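You operate a simulated robot arm through the tools that you are given. There is no shell and no other tool. Be economical: measure what you need, move in short steps, check, and stop when the job is done.

You are at the controls of a simulated robot arm. One attempt, no reset.

## Task
Stack the 115 mm setting tube from the top of the middle side table on top of the 140 mm setting tube. Take the grey felt block and leave it on the top of the pin plate. Take the blue master block and put it on the packing bench top. Take the yellow square tube and leave it on the top of the gauge bench. Put the green master ring on the orange thin blank. Take the round tube offcut and put it on the blue cover plate. Any order will do. Set down upright: round tube offcut.

Only the result counts: the job must be done as asked and must still hold three seconds after the hand-in. Knocking over, shifting, dropping, spilling or breaking anything else fails it. A push-on lid holds only when it is set on centred and level and pressed home; a screw cap is set on level and turned clockwise until tight.

## Robot
A 6-joint arm with a fingered hand on a trunk, on a base that drives. Base frame: it is fixed to the floor where the robot stands at the start and does not move with it; the origin is under the middle of the robot, x ahead of it, y to its left, z up. Units: cm, degrees, N and s.
With the tool pointing down near the work surface it reaches from about 10 to 46 cm from the robot's upright axis, wherever it stands. Its first joint turns from -166.0 to 166.0 degrees. Places, roughly: blue cover plate (15x25x1 cm) [210, -770, 50]; blue master block [-100, -425, 50]; green master ring [0, -575, 50]; grey felt block (8x5x3 cm) [-10, -410, 90]; orange thin blank (22x13x1 cm) [200, -480, 70]; packing bench top [-290, -440, 80]; round tube offcut (5x5x8 cm) [0, -590, 50]; setting tube [50, 25, 75]; top of the gauge bench [-40, -530, 90]; top of the pin plate (46x20 cm) [248, -596, 76]; yellow square tube (18x4x4 cm) [0, -510, 50]. Payload 2.3 kg.
Tool frame: the origin (TCP) lies between the finger pads and is the grasp point; the fingertips stand 2.2 cm ahead of it; z points along the fingers, y is the line along which they close. Largest opening 11.2 cm; the body of the gripper starts 6 cm behind the TCP. The gripper is a hand of 3 fingers: y runs from the thumb to the fingers, the wrist lies at [0, 0, -21.8] in the tool frame, and closing takes about 1.5 s.
Orientation is that of the tool frame in the base frame, as a unit quaternion [x, y, z, w]. With the fingers straight down and closing along the base's y, the tool's x points along the base's -x, its y along +y and its z along -z.

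## Interface
- The arm moves only by the tool step_arm. Its argument "motion" is a list of rows, each a list of 2 entries, a list of its own where there are three numbers: the shift along the tool's x, y, z in units of 400 mm (1.0 is 400 mm), then the turn, a rotation vector about the tool's x, y, z in units of 120 degrees (1.0 is 120 degrees). In form: [[[x, y, z], [rx, ry, rz]], ...]. A call has 1 to 8 rows; each row is the pose to reach, as a shift and turn from the pose commanded when the call began, along the tool's axes at that moment. "claw" is the finger opening in mm, from 0 to 112, set as the call begins (left out, the last holds). A call with a number of a shift or a turn outside -1 to 1 is refused whole. Rows are played at 5 a second. More than 5 cm and 8.6 degrees between two rows, or a gripper value outside its range, and nothing of the call is played. A pose out of reach is approached as far as the arm can. The call stops where the force on the tool passes 40 N (or 10 N more than at its start, if that is more) or the arm is blocked; 0.2 s more then pass. Each finger travels about 7.2 cm/s and halts on what it meets, pressing with about 22 N; the grip force reading is that of the motor and also rises with nothing between the fingers. The clock runs only during rows and for 0.2 s after the last one: add rows that repeat a pose to give the fingers time. It gives the time, the measured TCP pose, the force on the tool (base axes), the opening and the grip force at its end, in the units of the frame above (readings bear some noise), with the torque about the TCP (base axes, N m) and any sound that the robot's microphone picked up.
- Cameras (640 x 400 px; columns grow to the right, rows downward): "scene" is now at [2.67, 13.66, 135.51]; the picture's right is [-0.01, -1.00, 0.00], its down [-0.68, 0.01, -0.74] and it looks along [0.74, -0.01, -0.68] (base axes); focal length 254 px, centre (320, 200). "wrist" rides on the gripper at [6.6, 0.3, -8] in the tool frame; the picture's right is [-0.05, 1.00, 0.00], its down [-0.77, -0.04, -0.64] and it looks along [-0.64, -0.03, 0.77] (tool axes); focal length 275 px, centre (320, 200). There is no depth. A picture from a camera that has moved, and an enlarged one, comes with that camera's place and axes in the base frame and with its lens. The place of the scene camera against the robot may be out by one fixed shift of up to 1.2 cm in any direction.
- get_image(camera): a new picture of that camera. It takes no simulated time.
- slide_trunk(by): slides the trunk up (or, below 0, down) by that many cm; the arm and the scene camera ride with it, the base frame stays. It gives what a move gives, with no picture.
- base_move(legs): drives the robot by 1 to 6 legs, each [ahead, left, turn to the left] in cm, cm and degrees, along the robot's own axes; the way and the turn of a leg run together, so that a leg with both is an arc; at most 150 cm and 180 degrees a leg. The arm and the cameras ride along, it lands a little off, and it stops where it bumps. It gives what a move gives.
- preshape(shape): the hand has 3 fingers and takes this shape, open, in about a second: jaw (thumb against the fingers, like two jaws); tri (thumb and two fingers); tip (a fingertip pinch); poke (one finger out to press); point (the index stretched); flat (the hand flat); cup (the hand cupped); fist (a fist). The gripper value then closes the fingers along that shape, each until it touches; the sizes above hold for jaw. It gives what a move gives, with no picture.
- pan_tilt(pan, tilt): turns the head with the scene camera to pan (to the left, within 155 degrees either way) and tilt (down, from -29 to 69), counted from straight ahead of the robot. It gives what a move gives.
- enlarge(camera, box): a new picture of the part [left, top, right, bottom] of that camera's present view, enlarged. It takes no simulated time.
- finish_job(): hands the job in; it is judged then, once.

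Work in short steps. Places have to be worked out from the pictures, the camera data and where the tool is seen: move nearer, look again, correct. Check each grasp and each placing, and mend what went wrong. You have 186 turns and 148 pictures in all, those below and enlarged ones among them. Open the gripper and draw the arm clear of the work before you hand the job in, unless the task says otherwise; then end with one line.

The tools are called after ">>>" as a command line: name --argument value ..., lists and objects as JSON in quotes. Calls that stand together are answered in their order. step_arm: Moves the arm, as the interface text tells. Its arguments: {"type":"object","properties":{"motion":{"type":"array"},"claw":{"type":"number"}},"required":["motion"]} The other tools are called the same way: slide_trunk (by) slides the trunk up or down; preshape (shape) gives the hand a shape; base_move (legs) drives the base; pan_tilt (pan, tilt) turns the head that bears the scene camera; get_image (camera) takes a picture; enlarge (camera, box) takes an enlarged picture of a part of a camera's view; finish_job () hands the job in.

At the start:

```text
t: 0.0
tool_pos: [26.8, 2.94, 104.17]
tcp_rot: [0.002, 1.0, 0.0, 0.0]
force: [-0.5, 0.6, 0.5]
ft_torque: [0.0, 0.01, 0.01]
width: 11.17
grasp_force: 0.1
shape: jaw
trunk travel left (down, up): [-27.5, 31.5]
robot x, y, heading: [0.27, 0.08, 0.0]
head pan, tilt: [-0.6, 42.7]
```

scene: 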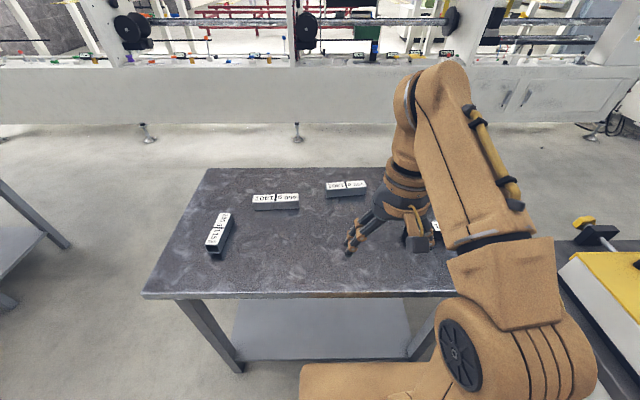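
wrist: 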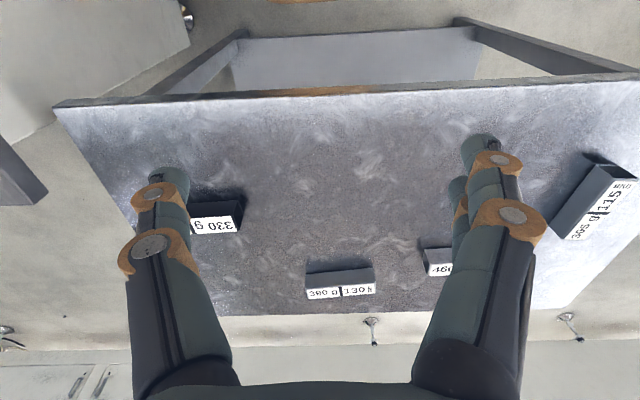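

The table ahead bears several labelled tubes; I enlarge the view to read the labels.

>>> enlarge --camera "scene" --box '[190, 160, 460, 300]'

>>> enlarge --camera "wrist" --box '[180, 120, 640, 320]'

```text
2.37 times, centred on (325, 230) of scene
camera zoom: at [2.67, 13.66, 135.51], right [-0.01, -1.0, 0.0], down [-0.68, 0.01, -0.74], along [0.74, -0.01, -0.68], focal length 602 px, centre (308, 129)
```

zoom: 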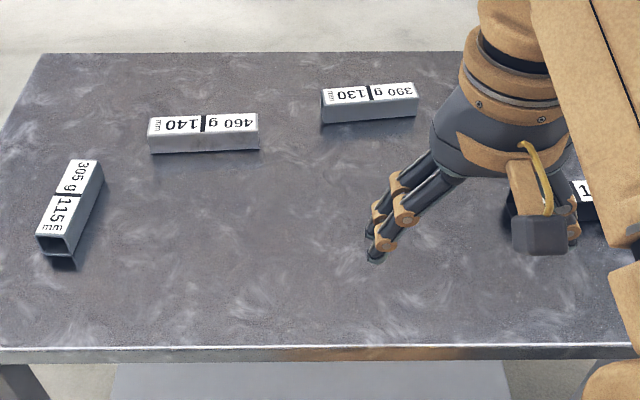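

```text
1.39 times, centred on (410, 220) of wrist
camera zoom: at [20.1, 3.27, 112.24], right [0.05, 1.0, 0.0], down [0.77, -0.04, 0.64], along [0.64, -0.03, -0.77], focal length 383 px, centre (195, 172)
```

zoom: 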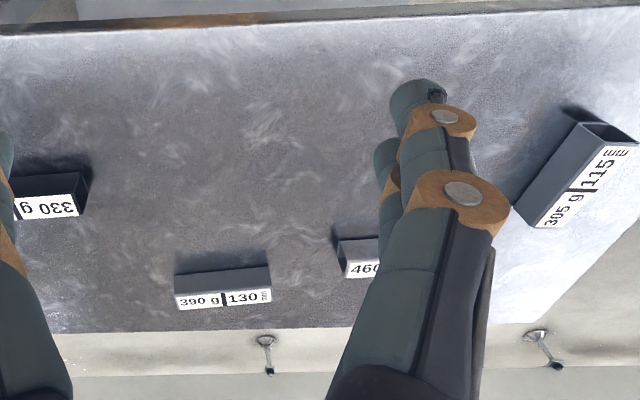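

The 115 tube is at the table's left, the 140 behind it. I look down to see the base and the table edge.

>>> pan_tilt --pan 0 --tilt 69

>>> get_image --camera "scene"

>>> pan_tilt --pan -90 --tilt 25

>>> get_image --camera "scene"

>>> pan_tilt --pan 90 --tilt 35

>>> get_image --camera "scene"

```text
t: 0.9
tool_pos: [26.84, 2.85, 104.01]
tcp_rot: [0.0, 1.0, 0.001, 0.001]
force: [0.1, 0.3, -0.2]
ft_torque: [-0.01, 0.0, -0.03]
width: 11.19
grasp_force: 0.0
shape: jaw
trunk travel left (down, up): [-27.5, 31.5]
robot x, y, heading: [-0.25, 0.23, 0.0]
head pan, tilt: [0.0, 68.8]
```

```text
143 pictures are left
camera scene: at [-0.04, 13.74, 132.29], right [0.0, -1.0, 0.0], down [-0.93, 0.0, -0.36], along [0.36, 0.0, -0.93], focal length 254 px, centre (320, 200)
```

scene: 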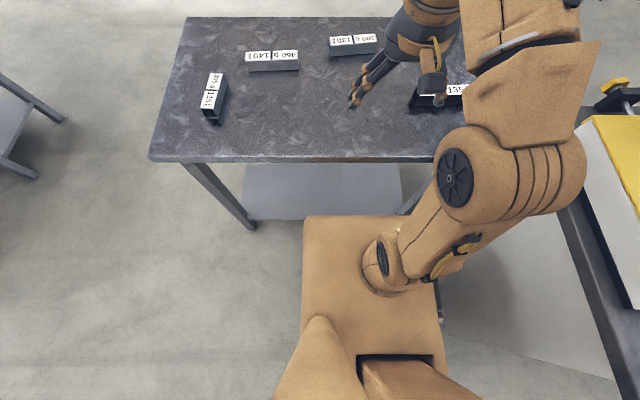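

```text
t: 2.5
tool_pos: [26.83, 2.92, 104.02]
tcp_rot: [0.0, 1.0, 0.0, 0.0]
force: [-0.5, -0.4, -0.3]
ft_torque: [0.0, -0.01, -0.02]
width: 11.18
grasp_force: 0.0
shape: jaw
trunk travel left (down, up): [-27.5, 31.5]
robot x, y, heading: [0.31, 0.41, -0.2]
head pan, tilt: [-90.0, 25.0]
```

```text
142 pictures are left
camera scene: at [-5.63, 4.53, 138.23], right [-1.0, 0.0, 0.0], down [0.0, 0.42, -0.91], along [0.0, -0.91, -0.42], focal length 254 px, centre (320, 200)
```

scene: 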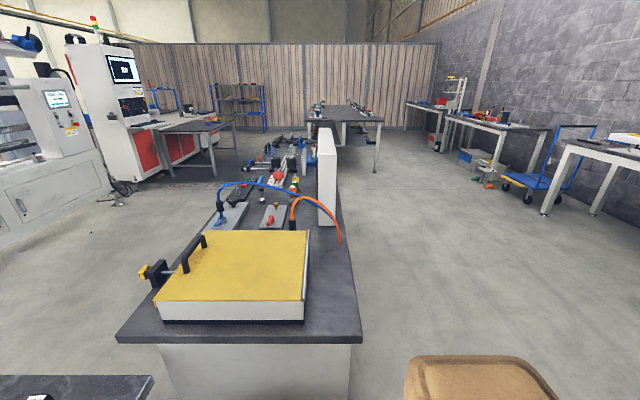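

```text
t: 5.2
tool_pos: [26.76, 3.01, 104.06]
tcp_rot: [0.0, 1.0, 0.0, 0.0]
force: [0.0, -0.2, 0.4]
ft_torque: [-0.01, 0.01, -0.03]
width: 11.21
grasp_force: 0.0
shape: jaw
trunk travel left (down, up): [-27.5, 31.5]
robot x, y, heading: [0.28, 0.18, 0.1]
head pan, tilt: [90.0, 35.0]
```

```text
141 pictures are left
camera scene: at [-5.63, 22.55, 136.65], right [1.0, 0.0, 0.0], down [0.0, -0.57, -0.82], along [0.0, 0.82, -0.57], focal length 254 px, centre (320, 200)
```

scene: 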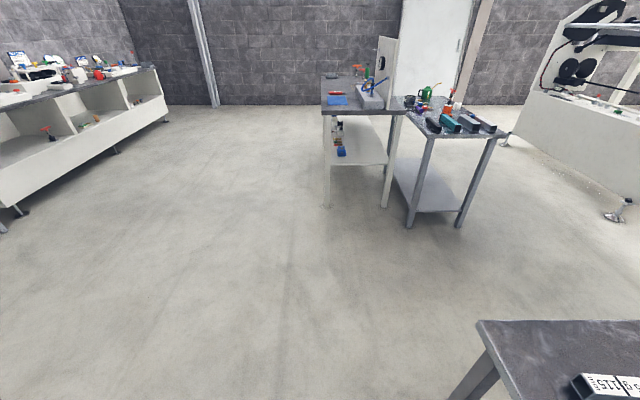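

Deck front is about 16 cm ahead of the arm axis, table edge about 30. I drive left and a little ahead, then look again.

>>> base_move --legs '[[0, 32, 0], [8, 0, 0]]'

>>> pan_tilt --pan 0 --tilt 62

>>> get_image --camera "scene"

>>> get_image --camera "wrist"

```text
t: 8.0
tool_pos: [34.72, 35.04, 104.12]
tcp_rot: [-0.001, 1.0, 0.0, 0.0]
force: [-0.3, 0.4, -0.3]
ft_torque: [0.01, 0.01, 0.03]
width: 11.2
grasp_force: 0.1
shape: jaw
trunk travel left (down, up): [-27.5, 31.5]
robot x, y, heading: [7.41, 32.08, 0.0]
head pan, tilt: [90.0, 35.0]
```

```text
t: 9.7
tool_pos: [34.73, 35.2, 104.22]
tcp_rot: [-0.001, 1.0, 0.0, 0.0]
force: [-0.1, -0.3, -0.7]
ft_torque: [0.04, 0.04, 0.01]
width: 11.21
grasp_force: 0.0
shape: jaw
trunk travel left (down, up): [-27.5, 31.5]
robot x, y, heading: [7.86, 31.93, 0.3]
head pan, tilt: [0.0, 62.0]
```

```text
140 pictures are left
camera scene: at [8.68, 45.95, 133.0], right [0.0, -1.0, 0.0], down [-0.88, 0.0, -0.47], along [0.47, 0.0, -0.88], focal length 254 px, centre (320, 200)
```

scene: 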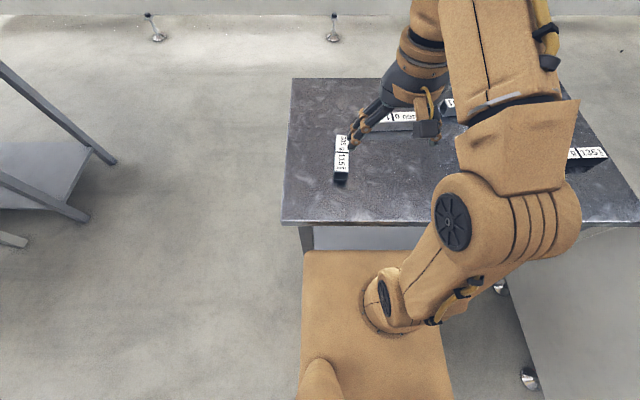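

```text
139 pictures are left
camera wrist: at [28.0, 35.51, 112.24], right [0.04, 1.0, 0.0], down [0.77, -0.03, 0.64], along [0.64, -0.03, -0.77], focal length 275 px, centre (320, 200)
```

wrist: 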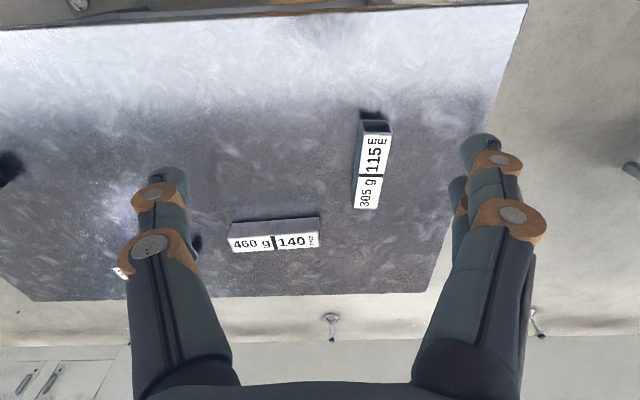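

115 centre ≈ (48.5, 41.2), along x; 140 centre ≈ (60.6, 26.6), along y; tops at z≈83. I need the axis nearer, x≈16, so creep ahead and watch the edge gap.

>>> base_move --legs '[[4, 0, 0]]'

>>> pan_tilt --pan 0 --tilt 69

>>> get_image --camera "scene"

```text
t: 10.6
tool_pos: [38.82, 35.27, 104.08]
tcp_rot: [-0.001, 1.0, 0.0, 0.0]
force: [-1.2, 0.2, -1.2]
ft_torque: [0.02, 0.01, 0.01]
width: 11.18
grasp_force: 0.1
shape: jaw
trunk travel left (down, up): [-27.5, 31.5]
robot x, y, heading: [11.7, 32.23, -0.1]
head pan, tilt: [0.0, 62.0]
```

```text
t: 11.2
tool_pos: [38.71, 35.12, 104.03]
tcp_rot: [-0.001, 1.0, 0.001, 0.0]
force: [0.5, -0.3, 0.5]
ft_torque: [0.01, -0.03, 0.01]
width: 11.19
grasp_force: 0.1
shape: jaw
trunk travel left (down, up): [-27.5, 31.5]
robot x, y, heading: [11.73, 32.47, -0.1]
head pan, tilt: [0.0, 68.8]
```

```text
138 pictures are left
camera scene: at [11.86, 45.96, 132.29], right [0.0, -1.0, 0.0], down [-0.93, 0.0, -0.36], along [0.36, 0.0, -0.93], focal length 254 px, centre (320, 200)
```

scene: 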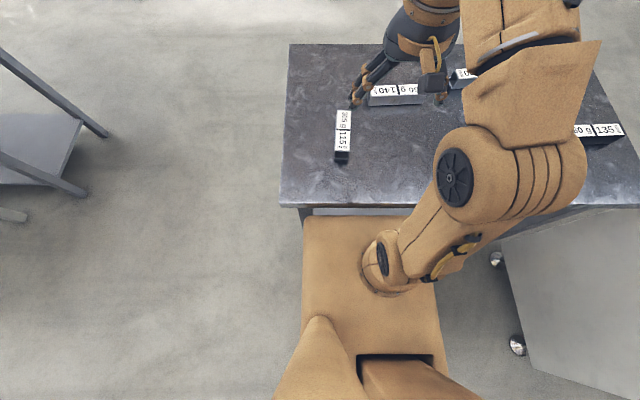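

Deck front is nearly level with the edge. Before creeping closer I test whether the arm already reaches above the 140 tube from here.

>>> step_arm --motion '[[[-0.1085, -0.042, 0], [0, 0, 0]], [[-0.217, -0.084, 0], [0, 0, 0]], [[-0.3255, -0.126, 0], [0, 0, 0]], [[-0.434, -0.168, 0], [0, 0, 0]], [[-0.5425, -0.21, 0], [0, 0, 0]], [[-0.5425, -0.21, 0], [0, 0, 0]]]'

>>> get_image --camera "wrist"

>>> get_image --camera "scene"

```text
t: 12.7
tool_pos: [51.07, 27.6, 99.02]
tcp_rot: [-0.001, 1.0, 0.0, 0.001]
force: [-0.1, -0.3, 0.6]
ft_torque: [0.01, -0.03, 0.02]
width: 11.15
grasp_force: 0.1
shape: jaw
out of reach, approached as far as the arm can: row 2, 3, 4, 5, 6
trunk travel left (down, up): [-27.5, 31.5]
robot x, y, heading: [11.79, 31.9, 0.3]
head pan, tilt: [0.0, 68.8]
```

```text
137 pictures are left
camera wrist: at [44.43, 27.83, 107.22], right [0.04, 1.0, 0.0], down [0.77, -0.03, 0.64], along [0.64, -0.03, -0.77], focal length 275 px, centre (320, 200)
```

wrist: 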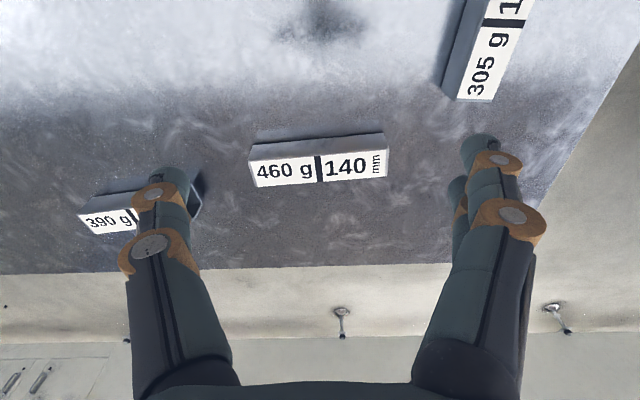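

```text
136 pictures are left
camera scene: at [11.86, 45.95, 132.29], right [0.0, -1.0, 0.0], down [-0.93, 0.0, -0.36], along [0.36, 0.0, -0.93], focal length 254 px, centre (320, 200)
```

scene: 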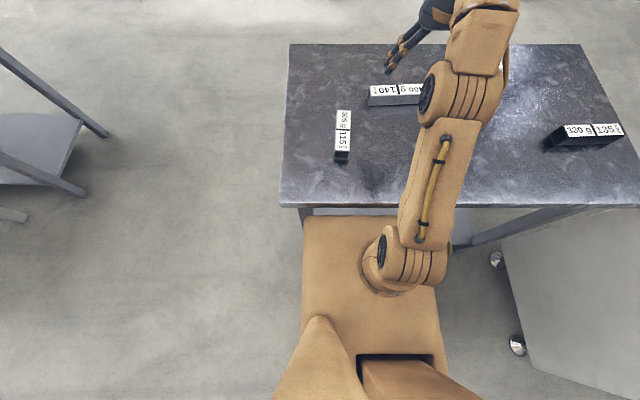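

From here reach is 39 cm because the shoulder is low; raising the trunk will lengthen it at table height. Refined 140: centre ≈ (60.2, 26.9), axis 3° off y. I raise the trunk.

>>> slide_trunk --by 14

>>> get_image --camera "scene"

```text
t: 14.3
tool_pos: [51.22, 27.44, 113.14]
tcp_rot: [-0.002, 1.0, 0.0, 0.001]
force: [0.8, 0.1, -0.3]
ft_torque: [-0.02, -0.02, 0.02]
width: 11.17
grasp_force: 0.1
shape: jaw
trunk travel left (down, up): [-41.5, 17.5]
robot x, y, heading: [11.83, 31.79, -0.1]
head pan, tilt: [0.0, 68.8]
```

```text
135 pictures are left
camera scene: at [11.86, 45.96, 146.28], right [0.0, -1.0, 0.0], down [-0.93, 0.0, -0.36], along [0.36, 0.0, -0.93], focal length 254 px, centre (320, 200)
```

scene: 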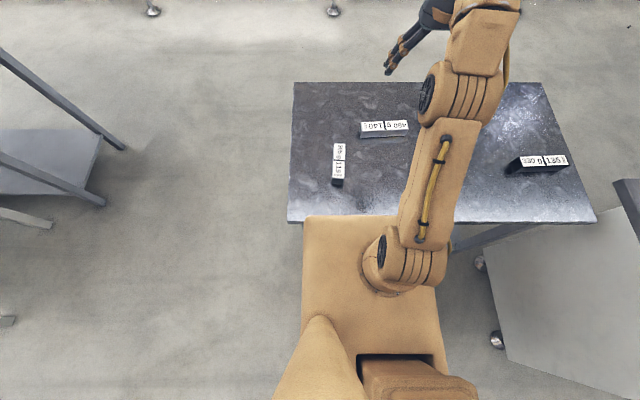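

I move above the 115 tube at z≈100 and look with the wrist camera.

>>> step_arm --motion '[[[0.0135, 0.069, 0.065], [0, 0, 0]], [[0.027, 0.138, 0.13], [0, 0, 0]], [[0.0405, 0.206, 0.195], [0, 0, 0]], [[0.054, 0.275, 0.26], [0, 0, 0]], [[0.0675, 0.344, 0.325], [0, 0, 0]], [[0.0675, 0.344, 0.325], [0, 0, 0]]]'

>>> get_image --camera "wrist"

```text
t: 15.7
tool_pos: [48.41, 41.23, 99.99]
tcp_rot: [-0.001, 1.0, 0.0, 0.001]
force: [0.9, -0.6, 0.0]
ft_torque: [0.0, -0.03, 0.0]
width: 11.2
grasp_force: 0.1
shape: jaw
trunk travel left (down, up): [-41.5, 17.5]
robot x, y, heading: [11.99, 32.29, -0.2]
head pan, tilt: [0.0, 68.8]
```

```text
134 pictures are left
camera wrist: at [41.67, 41.65, 108.2], right [0.04, 1.0, 0.0], down [0.77, -0.03, 0.64], along [0.64, -0.03, -0.77], focal length 275 px, centre (320, 200)
```

wrist: 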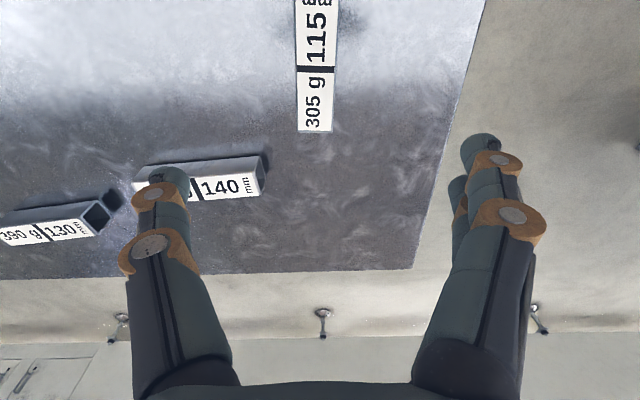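

Tube 115: centre ≈ (48.4, 41.0), top z≈83, yaw about −3°. I descend with a slight turn, open.

>>> step_arm --motion '[[[0, -0.006, 0.1], [0, 0, 0.025]], [[0, -0.006, 0.2], [0, 0, 0.025]], [[0, -0.006, 0.3], [0, 0, 0.025]], [[0, -0.006, 0.38], [0, 0, 0.025]], [[0, -0.006, 0.43], [0, 0, 0.025]], [[0, -0.006, 0.43], [0, 0, 0.025]]]' --claw 80

>>> get_image --camera "wrist"

>>> get_image --camera "scene"

```text
t: 17.1
tool_pos: [48.42, 40.9, 82.86]
tcp_rot: [0.025, 1.0, 0.0, 0.002]
force: [0.8, 0.4, -0.5]
ft_torque: [-0.01, 0.01, 0.01]
width: 8.02
grasp_force: 0.0
shape: jaw
trunk travel left (down, up): [-41.5, 17.5]
robot x, y, heading: [11.56, 32.46, -0.1]
head pan, tilt: [0.0, 68.8]
```

```text
133 pictures are left
camera wrist: at [41.67, 41.71, 90.96], right [0.1, 1.0, 0.0], down [0.77, -0.07, 0.64], along [0.63, -0.06, -0.77], focal length 275 px, centre (320, 200)
```

wrist: 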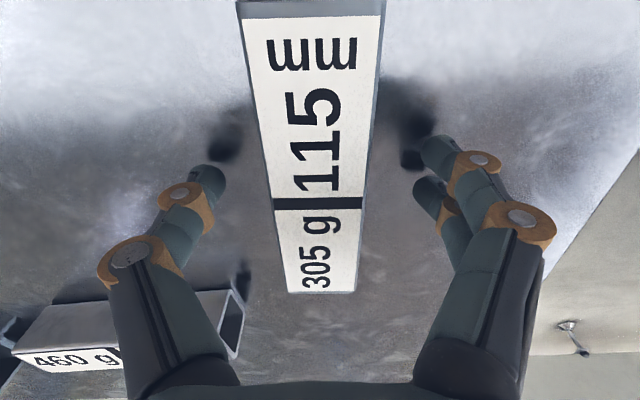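

```text
132 pictures are left
camera scene: at [11.84, 45.96, 146.29], right [0.0, -1.0, 0.0], down [-0.93, 0.0, -0.36], along [0.36, 0.0, -0.93], focal length 254 px, centre (320, 200)
```

scene: 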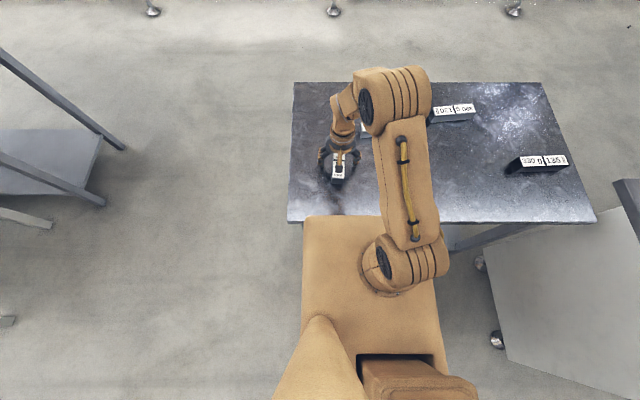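

Fingers straddle the tube with tips just above the table. I close.

>>> step_arm --motion '[[[0, 0, 0], [0, 0, 0]], [[0, 0, 0], [0, 0, 0]], [[0, 0, 0], [0, 0, 0]], [[0, 0, 0], [0, 0, 0]], [[0, 0, 0], [0, 0, 0]], [[0, 0, 0], [0, 0, 0]], [[0, 0, 0], [0, 0, 0]]]' --claw 15

>>> get_image --camera "wrist"

```text
t: 18.7
tool_pos: [48.42, 40.99, 82.84]
tcp_rot: [0.025, 1.0, 0.0, 0.001]
force: [-0.2, -0.8, 0.0]
ft_torque: [0.01, -0.02, -0.01]
width: 2.92
grasp_force: 22.5
shape: jaw
trunk travel left (down, up): [-41.5, 17.5]
robot x, y, heading: [11.64, 32.1, -0.2]
head pan, tilt: [0.0, 68.8]
```

```text
131 pictures are left
camera wrist: at [41.69, 41.71, 90.98], right [0.1, 1.0, 0.0], down [0.77, -0.07, 0.64], along [0.63, -0.06, -0.77], focal length 275 px, centre (320, 200)
```

wrist: 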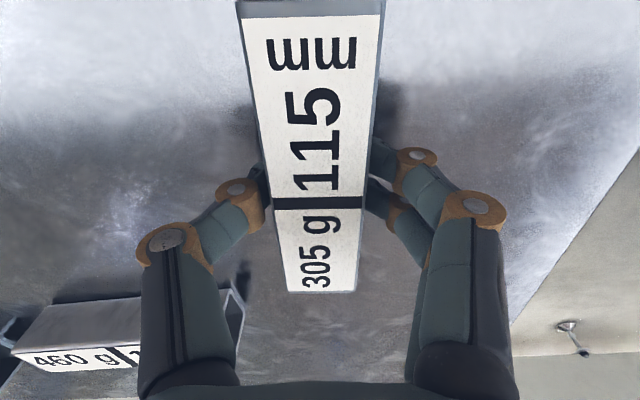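

Gripped at 2.9 cm. I lift straight up 12 cm.

>>> step_arm --motion '[[[0, 0, -0.05], [0, 0, 0]], [[0, 0, -0.15], [0, 0, 0]], [[0, 0, -0.25], [0, 0, 0]], [[0, 0, -0.32], [0, 0, 0]], [[0, 0, -0.32], [0, 0, 0]]]'

>>> get_image --camera "wrist"

```text
t: 19.9
tool_pos: [48.44, 40.99, 95.71]
tcp_rot: [0.024, 1.0, 0.0, 0.002]
force: [0.6, -1.1, -2.9]
ft_torque: [0.0, -0.01, 0.0]
width: 2.94
grasp_force: 22.3
shape: jaw
trunk travel left (down, up): [-41.5, 17.5]
robot x, y, heading: [11.63, 31.84, 0.2]
head pan, tilt: [0.0, 68.8]
```

```text
130 pictures are left
camera wrist: at [41.71, 41.74, 103.79], right [0.1, 1.0, 0.0], down [0.77, -0.07, 0.64], along [0.63, -0.06, -0.77], focal length 275 px, centre (320, 200)
```

wrist: 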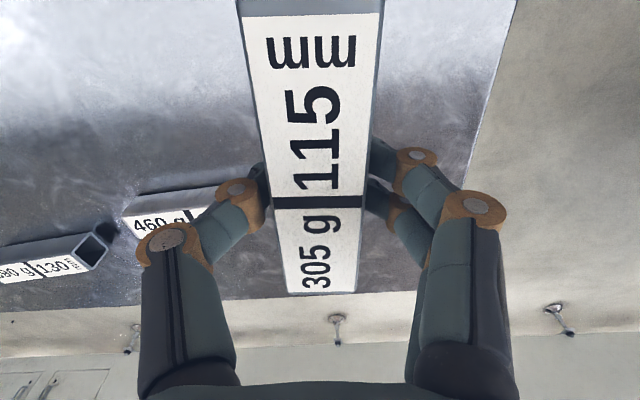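

The tube is held level. I swing it over the 140 tube while turning it (first 68°).

>>> step_arm --motion '[[[-0.039, -0.0436, 0], [0, 0, 0.0708]], [[-0.078, -0.0871, 0], [0, 0, 0.1417]], [[-0.117, -0.1307, 0], [0, 0, 0.2125]], [[-0.156, -0.1743, 0], [0, 0, 0.2833]], [[-0.196, -0.2178, 0], [0, 0, 0.3542]], [[-0.235, -0.2614, 0], [0, 0, 0.425]], [[-0.274, -0.305, 0], [0, 0, 0.4958]], [[-0.313, -0.3485, 0], [0, 0, 0.5667]]]'

>>> step_arm --motion '[[[0, 0, 0], [0, 0, 0.07]], [[0, 0, 0], [0, 0, 0.14]], [[0, 0, 0], [0, 0, 0.14]]]'

>>> get_image --camera "wrist"

>>> get_image --camera "scene"

```text
t: 21.7
tool_pos: [60.28, 26.32, 95.53]
tcp_rot: [0.581, 0.814, 0.0, -0.001]
force: [-0.4, -0.5, -2.8]
ft_torque: [0.01, 0.01, 0.01]
width: 2.91
grasp_force: 22.1
shape: jaw
trunk travel left (down, up): [-41.5, 17.5]
robot x, y, heading: [12.01, 32.04, 0.3]
head pan, tilt: [0.0, 68.8]
```

```text
t: 22.5
tool_pos: [60.28, 26.39, 95.68]
tcp_rot: [0.693, 0.721, 0.0, 0.0]
force: [0.2, 0.1, -2.6]
ft_torque: [0.01, 0.01, -0.01]
width: 2.89
grasp_force: 22.0
shape: jaw
trunk travel left (down, up): [-41.5, 17.5]
robot x, y, heading: [12.13, 32.29, 0.1]
head pan, tilt: [0.0, 68.8]
```

```text
129 pictures are left
camera wrist: at [60.25, 33.16, 103.8], right [1.0, -0.01, 0.0], down [-0.01, -0.77, 0.64], along [0.0, -0.64, -0.77], focal length 275 px, centre (320, 200)
```

wrist: 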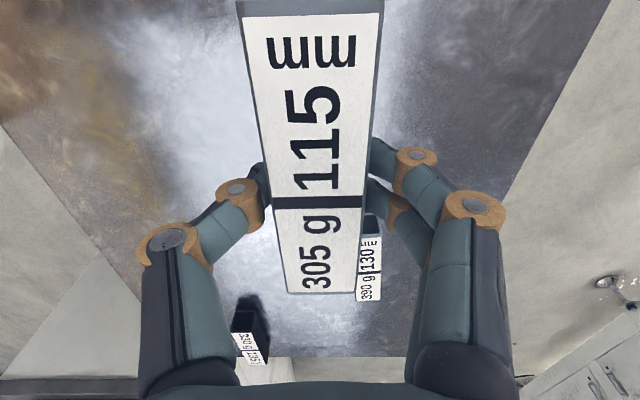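

```text
128 pictures are left
camera scene: at [11.91, 45.95, 146.29], right [0.0, -1.0, 0.0], down [-0.93, 0.0, -0.36], along [0.36, 0.0, -0.93], focal length 254 px, centre (320, 200)
```

scene: 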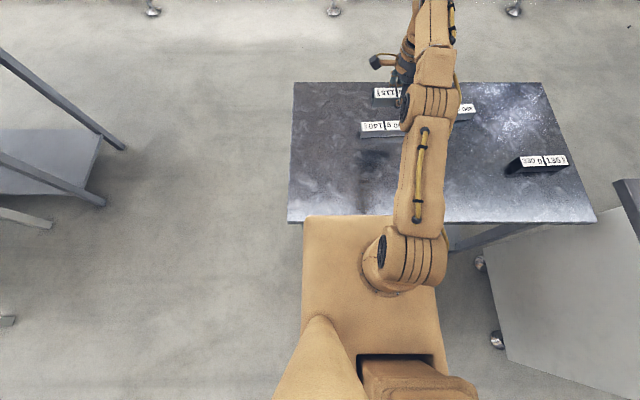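

Positioned over the 140. I check alignment with an enlarged scene view.

>>> enlarge --camera "scene" --box '[340, 70, 500, 170]'

```text
4.00 times, centred on (420, 120) of scene
camera zoom: at [11.91, 45.95, 146.29], right [0.0, -1.0, 0.0], down [-0.93, 0.0, -0.36], along [0.36, 0.0, -0.93], focal length 1015 px, centre (-80, 520)
```

zoom: 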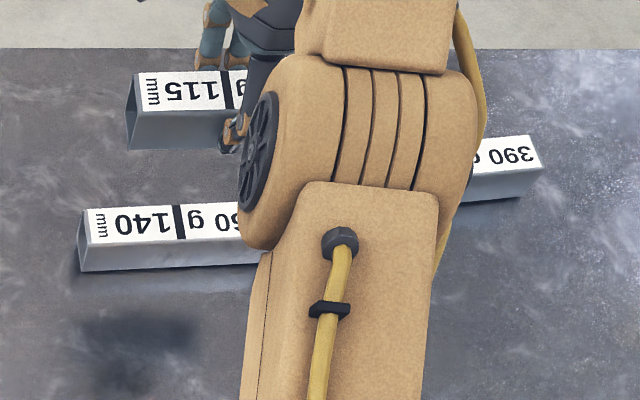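

The 115 seems about 0.4 cm too far right and slightly too far out. I lower to just above the 140 and look again.

>>> step_arm --motion '[[[0.0075, -0.005, 0.07], [0, 0, 0]], [[0.0075, -0.005, 0.14], [0, 0, 0]], [[0.0075, -0.005, 0.195], [0, 0, 0]], [[0.0075, -0.005, 0.195], [0, 0, 0]]]'

>>> enlarge --camera "scene" --box '[340, 70, 500, 170]'

>>> get_image --camera "wrist"

```text
t: 23.5
tool_pos: [59.99, 26.8, 88.02]
tcp_rot: [0.692, 0.721, 0.001, 0.0]
force: [-0.2, -0.2, -3.3]
ft_torque: [-0.03, 0.02, 0.01]
width: 2.9
grasp_force: 21.9
shape: jaw
trunk travel left (down, up): [-41.5, 17.5]
robot x, y, heading: [11.74, 32.11, 0.3]
head pan, tilt: [0.0, 68.8]
```

```text
4.00 times, centred on (420, 120) of scene
camera zoom: at [11.89, 45.95, 146.29], right [0.0, -1.0, 0.0], down [-0.93, 0.0, -0.36], along [0.36, 0.0, -0.93], focal length 1015 px, centre (-80, 520)
```

zoom: 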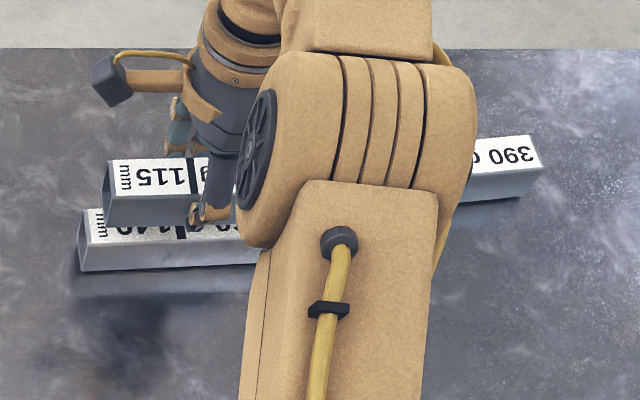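

```text
125 pictures are left
camera wrist: at [60.02, 33.45, 96.03], right [1.0, -0.01, 0.0], down [-0.01, -0.77, 0.64], along [0.0, -0.64, -0.77], focal length 275 px, centre (320, 200)
```

wrist: 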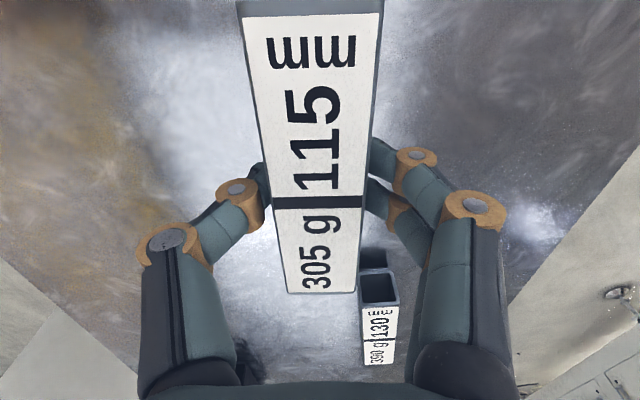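

Alignment is within a few mm. I lower in small steps until contact.

>>> step_arm --motion '[[[0, 0, 0.02], [0, 0, 0]], [[0, 0, 0.04], [0, 0, 0]], [[0, 0, 0.043], [0, 0, 0]], [[0, 0, 0.046], [0, 0, 0]], [[0, 0, 0.046], [0, 0, 0]]]'

>>> enlarge --camera "scene" --box '[350, 90, 414, 130]'

```text
t: 24.7
tool_pos: [59.87, 26.8, 86.29]
tcp_rot: [0.692, 0.722, 0.001, 0.002]
force: [2.8, 0.1, 13.2]
ft_torque: [-0.01, -0.1, -0.01]
width: 2.95
grasp_force: 21.9
shape: jaw
trunk travel left (down, up): [-41.5, 17.5]
robot x, y, heading: [11.74, 31.94, -0.1]
head pan, tilt: [0.0, 68.8]
```

```text
10.00 times, centred on (382, 110) of scene
camera zoom: at [11.7, 45.99, 146.3], right [0.0, -1.0, 0.0], down [-0.93, 0.0, -0.36], along [0.36, 0.0, -0.93], focal length 2537 px, centre (-300, 1100)
```

zoom: 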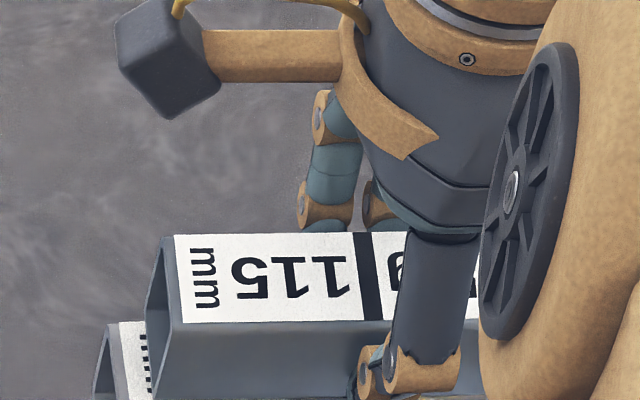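

Contact (about +16 N) at z≈86.3, as expected. I look at the overlap from lower in the view before releasing.

>>> enlarge --camera "scene" --box '[350, 105, 414, 145]'

```text
10.00 times, centred on (382, 125) of scene
camera zoom: at [11.7, 45.99, 146.3], right [0.0, -1.0, 0.0], down [-0.93, 0.0, -0.36], along [0.36, 0.0, -0.93], focal length 2537 px, centre (-300, 950)
```

zoom: 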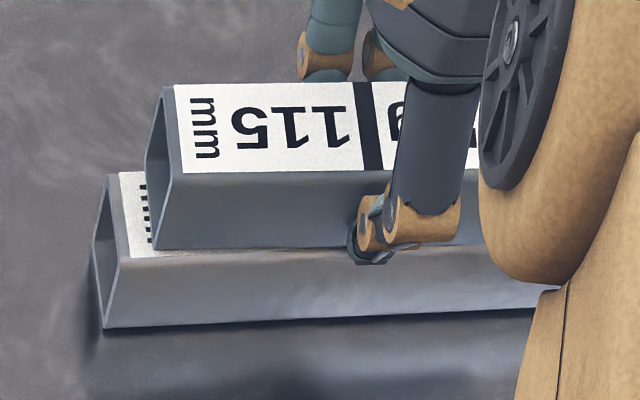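

Well seated and aligned. I ease off slightly and open the fingers.

>>> step_arm --motion '[[[0, 0, -0.002], [0, 0, 0]], [[0, 0, -0.002], [0, 0, 0]]]'

>>> step_arm --motion '[[[0, 0, 0], [0, 0, 0]], [[0, 0, 0], [0, 0, 0]], [[0, 0, 0], [0, 0, 0]], [[0, 0, 0], [0, 0, 0]], [[0, 0, 0], [0, 0, 0]]]' --claw 65

>>> step_arm --motion '[[[0, 0, -0.06], [0, 0, 0]], [[0, 0, -0.16], [0, 0, 0]], [[0, 0, -0.26], [0, 0, 0]], [[0, 0, -0.36], [0, 0, 0]], [[0, 0, -0.36], [0, 0, 0]]]'

>>> get_image --camera "wrist"

>>> enlarge --camera "scene" --box '[340, 70, 500, 170]'

```text
t: 25.3
tool_pos: [60.02, 26.86, 86.18]
tcp_rot: [0.692, 0.722, 0.0, 0.0]
force: [3.3, -0.4, 12.4]
ft_torque: [0.01, -0.14, -0.02]
width: 2.98
grasp_force: 21.7
shape: jaw
trunk travel left (down, up): [-41.5, 17.5]
robot x, y, heading: [12.18, 32.56, 0.1]
head pan, tilt: [0.0, 68.8]
```

```text
t: 26.5
tool_pos: [60.09, 26.72, 86.12]
tcp_rot: [0.692, 0.722, 0.001, 0.001]
force: [0.1, 0.4, -0.3]
ft_torque: [-0.02, -0.03, 0.03]
width: 6.45
grasp_force: 0.1
shape: jaw
trunk travel left (down, up): [-41.5, 17.5]
robot x, y, heading: [11.85, 32.0, 0.1]
head pan, tilt: [0.0, 68.8]
```

```text
t: 27.7
tool_pos: [59.23, 27.73, 99.86]
tcp_rot: [0.693, 0.721, 0.002, 0.001]
force: [-0.4, 0.0, 0.5]
ft_torque: [0.04, -0.01, 0.01]
width: 6.48
grasp_force: 0.0
shape: jaw
out of reach, approached as far as the arm can: row 4, 5
trunk travel left (down, up): [-41.5, 17.5]
robot x, y, heading: [12.03, 31.97, 0.1]
head pan, tilt: [0.0, 68.8]
```

```text
122 pictures are left
camera wrist: at [59.22, 34.41, 108.05], right [1.0, -0.01, 0.0], down [-0.01, -0.77, 0.64], along [0.0, -0.64, -0.77], focal length 275 px, centre (320, 200)
```

wrist: 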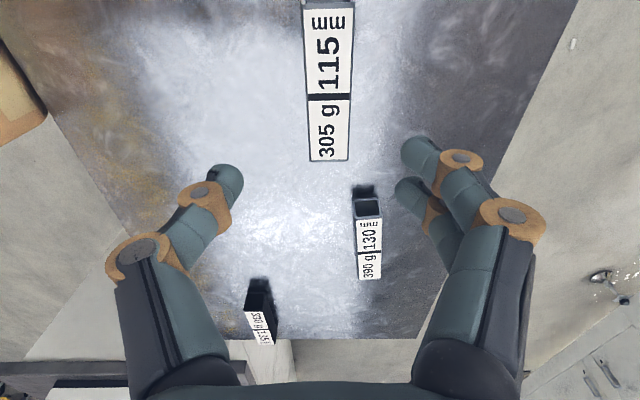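

```text
4.00 times, centred on (420, 120) of scene
camera zoom: at [11.89, 45.92, 146.29], right [0.0, -1.0, 0.0], down [-0.93, 0.0, -0.36], along [0.36, 0.0, -0.93], focal length 1015 px, centre (-80, 520)
```

zoom: 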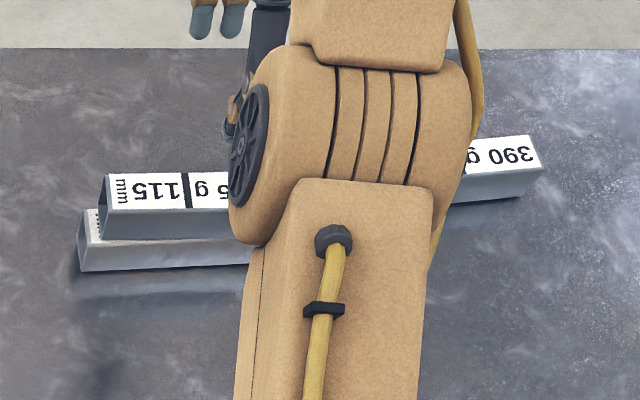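

The stack stands. I draw the arm back in toward the body.

>>> step_arm --motion '[[[0.02, -0.11, -0.02], [0, 0, 0]], [[0.04, -0.22, -0.06], [0, 0, 0]], [[0.06, -0.33, -0.1], [0, 0, 0]], [[0.08, -0.44, -0.14], [0, 0, 0]], [[0.1, -0.55, -0.18], [0, 0, 0]], [[0.1, -0.62, -0.2], [0, 0, 0]]]'

>>> pan_tilt --pan 0 --tilt 30

>>> base_move --legs '[[-70, 0, 0], [0, 0, -90]]'

>>> get_image --camera "scene"

```text
t: 29.1
tool_pos: [34.27, 30.79, 107.94]
tcp_rot: [0.693, 0.721, 0.002, 0.001]
force: [-0.2, -0.3, 0.9]
ft_torque: [0.0, 0.02, -0.01]
width: 6.48
grasp_force: 0.0
shape: jaw
trunk travel left (down, up): [-41.5, 17.5]
robot x, y, heading: [11.4, 32.29, 0.3]
head pan, tilt: [0.0, 68.8]
```

```text
t: 30.2
tool_pos: [34.43, 30.67, 107.99]
tcp_rot: [0.692, 0.722, 0.001, 0.001]
force: [-0.9, 0.7, 0.1]
ft_torque: [-0.01, -0.01, 0.0]
width: 6.51
grasp_force: 0.0
shape: jaw
trunk travel left (down, up): [-41.5, 17.5]
robot x, y, heading: [11.75, 32.32, 0.2]
head pan, tilt: [0.0, 30.0]
```

```text
t: 37.8
tool_pos: [-59.77, 9.87, 107.97]
tcp_rot: [1.0, 0.023, 0.0, 0.001]
force: [-0.7, 0.1, -0.5]
ft_torque: [0.02, -0.02, 0.02]
width: 6.47
grasp_force: 0.0
shape: jaw
trunk travel left (down, up): [-41.5, 17.5]
robot x, y, heading: [-58.04, 32.36, -89.9]
head pan, tilt: [0.0, 30.0]
```

```text
120 pictures are left
camera scene: at [-43.84, 28.99, 151.43], right [-1.0, -0.01, 0.0], down [0.0, 0.5, -0.87], along [0.0, -0.87, -0.5], focal length 254 px, centre (320, 200)
```

scene: 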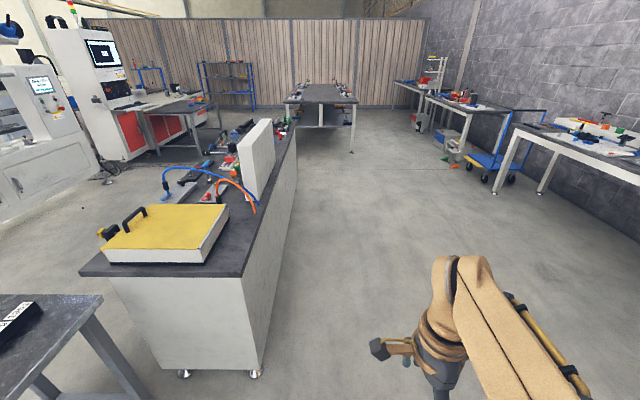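

The way along the aisle is clear. I drive toward the gauge bench ahead.

>>> base_move --legs '[[140, 0, 0], [140, 0, 0]]'

>>> get_image --camera "scene"

```text
t: 51.4
tool_pos: [-55.96, -271.24, 107.97]
tcp_rot: [1.0, 0.029, 0.0, 0.001]
force: [0.0, -0.1, 0.4]
ft_torque: [0.0, 0.0, 0.0]
width: 6.5
grasp_force: 0.2
shape: jaw
trunk travel left (down, up): [-41.5, 17.5]
robot x, y, heading: [-54.86, -249.04, -88.8]
head pan, tilt: [0.0, 30.0]
```

```text
119 pictures are left
camera scene: at [-40.47, -251.91, 151.43], right [-1.0, -0.02, 0.0], down [-0.01, 0.5, -0.87], along [0.02, -0.87, -0.5], focal length 254 px, centre (320, 200)
```

scene: 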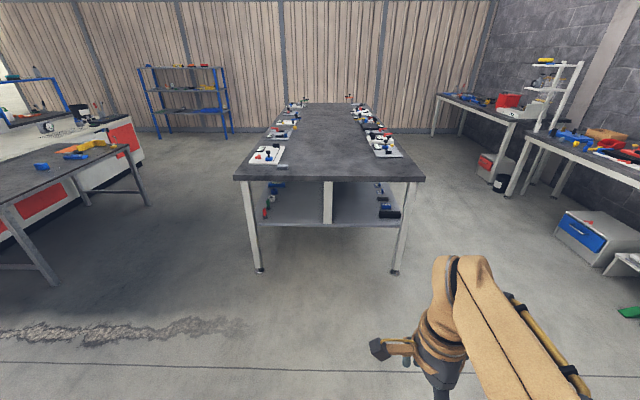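

I enlarge to find the felt block, blue block and the shelf items.

>>> enlarge --camera "scene" --box '[225, 140, 440, 275]'

>>> enlarge --camera "scene" --box '[230, 90, 420, 205]'

```text
2.96 times, centred on (332, 208) of scene
camera zoom: at [-40.47, -251.91, 151.43], right [-1.0, -0.02, 0.0], down [-0.01, 0.5, -0.87], along [0.02, -0.87, -0.5], focal length 752 px, centre (283, 178)
```

zoom: 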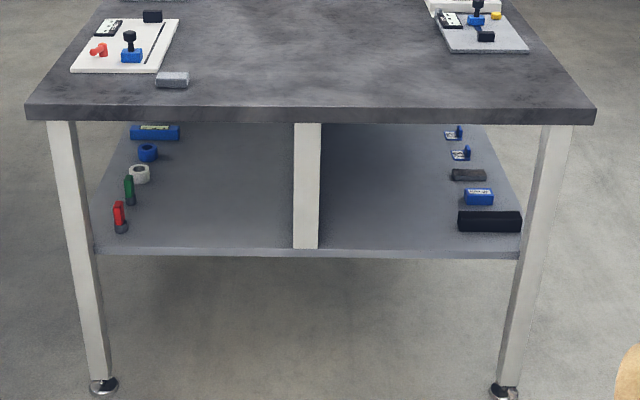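

```text
3.37 times, centred on (325, 148) of scene
camera zoom: at [-40.47, -251.91, 151.43], right [-1.0, -0.02, 0.0], down [-0.01, 0.5, -0.87], along [0.02, -0.87, -0.5], focal length 855 px, centre (303, 377)
```

zoom: 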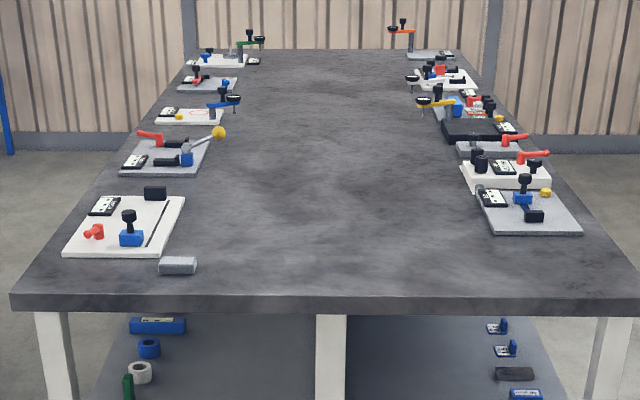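

Felt block is at the near-left of the bench top (≈(-13,-400)); blue block on the right of the lower shelf; more shelf items are farther. I drive closer to the felt block first.

>>> base_move --legs '[[0, 36, -1.2], [105, 0, 0]]'

>>> pan_tilt --pan 0 --tilt 50

>>> get_image --camera "scene"

>>> get_image --camera "wrist"

```text
t: 53.4
tool_pos: [-35.09, -270.71, 108.05]
tcp_rot: [1.0, 0.02, 0.006, 0.001]
force: [0.5, -0.5, -0.8]
ft_torque: [0.0, 0.0, -0.01]
width: 6.49
grasp_force: 0.1
shape: jaw
trunk travel left (down, up): [-41.5, 17.5]
robot x, y, heading: [-32.33, -248.19, -89.8]
head pan, tilt: [0.0, 30.0]
stopped in leg 1: the robot was blocked; the commanded pose is now the measured one
```

```text
t: 54.3
tool_pos: [-35.17, -270.68, 107.88]
tcp_rot: [1.0, 0.019, 0.007, 0.001]
force: [0.4, 0.5, -0.6]
ft_torque: [-0.03, 0.02, 0.0]
width: 6.49
grasp_force: 0.0
shape: jaw
trunk travel left (down, up): [-41.5, 17.5]
robot x, y, heading: [-32.59, -248.31, -90.1]
head pan, tilt: [0.0, 50.0]
```

```text
116 pictures are left
camera scene: at [-19.66, -250.35, 148.67], right [-1.0, 0.0, -0.01], down [0.01, 0.77, -0.64], along [0.01, -0.64, -0.77], focal length 254 px, centre (320, 200)
```

scene: 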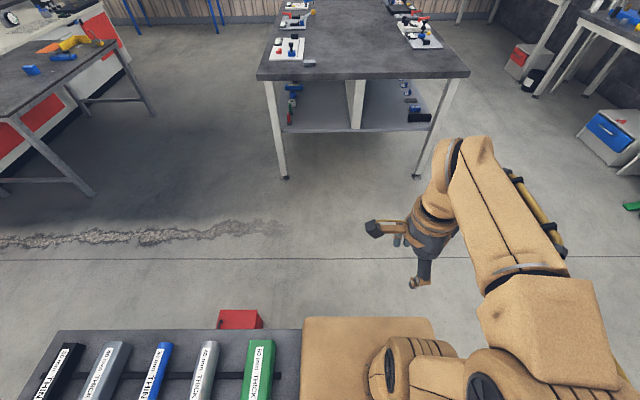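

```text
115 pictures are left
camera wrist: at [-28.67, -270.69, 116.22], right [-0.01, -1.0, 0.0], down [-0.78, 0.01, 0.63], along [-0.63, 0.0, -0.78], focal length 275 px, centre (320, 200)
```

wrist: 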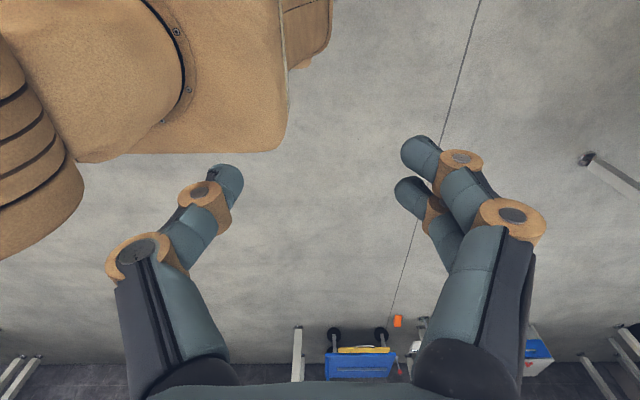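

I brushed the end of the long bench at my left; nothing looks displaced. I back off right, go ahead past it, then left.

>>> base_move --legs '[[0, -8, 0], [75, 0, 0], [0, 22, 0]]'

>>> get_image --camera "scene"

```text
t: 54.9
tool_pos: [-35.12, -270.77, 108.05]
tcp_rot: [1.0, 0.019, 0.005, 0.001]
force: [-0.5, -0.4, 0.1]
ft_torque: [-0.05, -0.02, 0.02]
width: 6.49
grasp_force: 0.0
shape: jaw
trunk travel left (down, up): [-41.5, 17.5]
robot x, y, heading: [-32.9, -248.36, -90.1]
head pan, tilt: [0.0, 50.0]
stopped in leg 1: the robot was blocked; the commanded pose is now the measured one
```

```text
114 pictures are left
camera scene: at [-19.44, -250.35, 148.65], right [-1.0, 0.0, -0.01], down [0.01, 0.77, -0.64], along [0.01, -0.64, -0.77], focal length 254 px, centre (320, 200)
```

scene: 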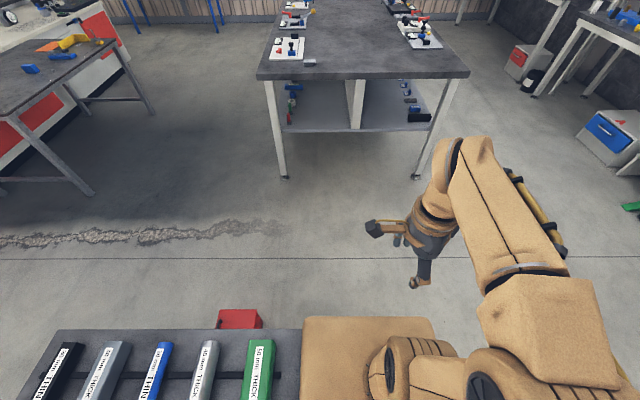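

Still touching. I try small moves ahead and then sideways to free the base.

>>> base_move --legs '[[0, -3, 0]]'

>>> pan_tilt --pan 75 --tilt 65

>>> get_image --camera "scene"

```text
t: 55.8
tool_pos: [-37.06, -270.66, 107.98]
tcp_rot: [1.0, 0.019, 0.002, 0.001]
force: [-0.2, -0.2, 0.3]
ft_torque: [-0.01, -0.01, 0.01]
width: 6.49
grasp_force: 0.0
shape: jaw
trunk travel left (down, up): [-41.5, 17.5]
robot x, y, heading: [-35.32, -248.7, -89.9]
head pan, tilt: [0.0, 50.0]
```

```text
t: 57.2
tool_pos: [-36.96, -270.82, 108.0]
tcp_rot: [1.0, 0.019, 0.001, 0.0]
force: [-0.1, -0.1, -0.6]
ft_torque: [0.0, 0.04, -0.01]
width: 6.52
grasp_force: 0.0
shape: jaw
trunk travel left (down, up): [-41.5, 17.5]
robot x, y, heading: [-35.35, -248.31, -90.2]
head pan, tilt: [75.0, 65.0]
```

```text
113 pictures are left
camera scene: at [-15.07, -244.25, 146.67], right [-0.26, -0.97, 0.0], down [-0.88, 0.24, -0.42], along [0.41, -0.11, -0.91], focal length 254 px, centre (320, 200)
```

scene: 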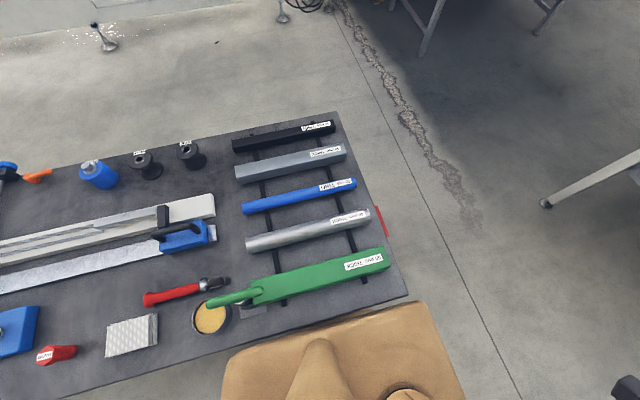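

Free now, and the things on that bench look undisturbed. I continue right, ahead, then left.

>>> base_move --legs '[[0, -6, 0], [80, 0, 0], [0, 22, 0]]'

>>> pan_tilt --pan 0 --tilt 50

>>> get_image --camera "scene"

```text
t: 63.4
tool_pos: [-21.11, -350.6, 108.11]
tcp_rot: [1.0, 0.019, -0.001, 0.0]
force: [0.6, 0.7, 0.5]
ft_torque: [0.02, -0.01, -0.03]
width: 6.49
grasp_force: 0.1
shape: jaw
trunk travel left (down, up): [-41.5, 17.5]
robot x, y, heading: [-19.73, -328.36, -90.4]
head pan, tilt: [75.0, 65.0]
```

```text
t: 64.8
tool_pos: [-21.22, -350.69, 107.94]
tcp_rot: [1.0, 0.018, -0.001, 0.0]
force: [0.4, 0.1, 0.7]
ft_torque: [-0.02, 0.01, -0.01]
width: 6.45
grasp_force: 0.1
shape: jaw
trunk travel left (down, up): [-41.5, 17.5]
robot x, y, heading: [-19.65, -328.0, -90.0]
head pan, tilt: [0.0, 50.0]
```

```text
112 pictures are left
camera scene: at [-5.13, -330.29, 148.48], right [-1.0, 0.0, 0.0], down [0.0, 0.77, -0.64], along [0.0, -0.64, -0.77], focal length 254 px, centre (320, 200)
```

scene: 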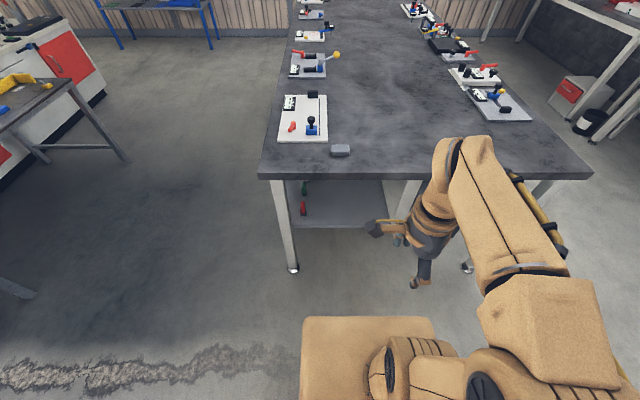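

Felt ≈ (-12.6, -402), bench edge y≈-396. I advance 42 cm and use both cameras.

>>> base_move --legs '[[42, 5, 0]]'

>>> get_image --camera "scene"

>>> get_image --camera "wrist"

```text
t: 67.4
tool_pos: [-16.25, -392.86, 107.89]
tcp_rot: [1.0, 0.019, 0.001, 0.0]
force: [0.0, 0.4, 0.1]
ft_torque: [0.04, 0.03, 0.0]
width: 6.46
grasp_force: 0.0
shape: jaw
trunk travel left (down, up): [-41.5, 17.5]
robot x, y, heading: [-14.92, -370.55, -89.8]
head pan, tilt: [0.0, 50.0]
```

```text
111 pictures are left
camera scene: at [-0.25, -372.61, 148.48], right [-1.0, 0.0, 0.0], down [0.0, 0.77, -0.64], along [0.0, -0.64, -0.77], focal length 254 px, centre (320, 200)
```

scene: 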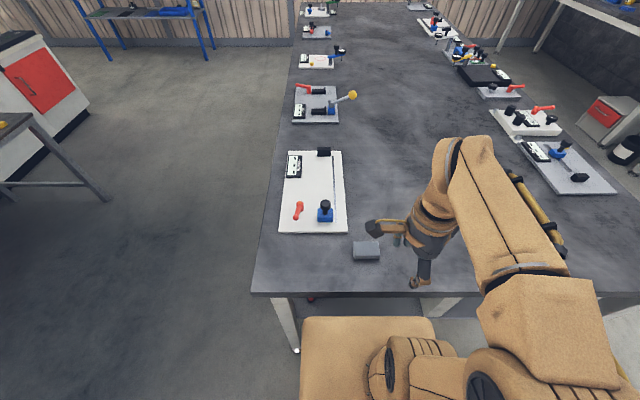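

```text
110 pictures are left
camera wrist: at [-9.74, -392.93, 116.13], right [-0.01, -1.0, 0.0], down [-0.77, 0.01, 0.64], along [-0.64, 0.01, -0.77], focal length 275 px, centre (320, 200)
```

wrist: 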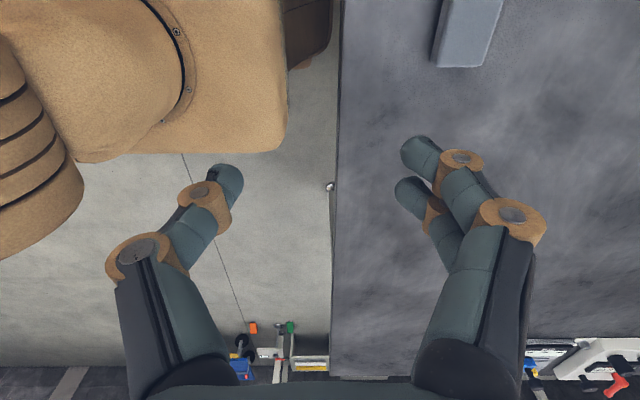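

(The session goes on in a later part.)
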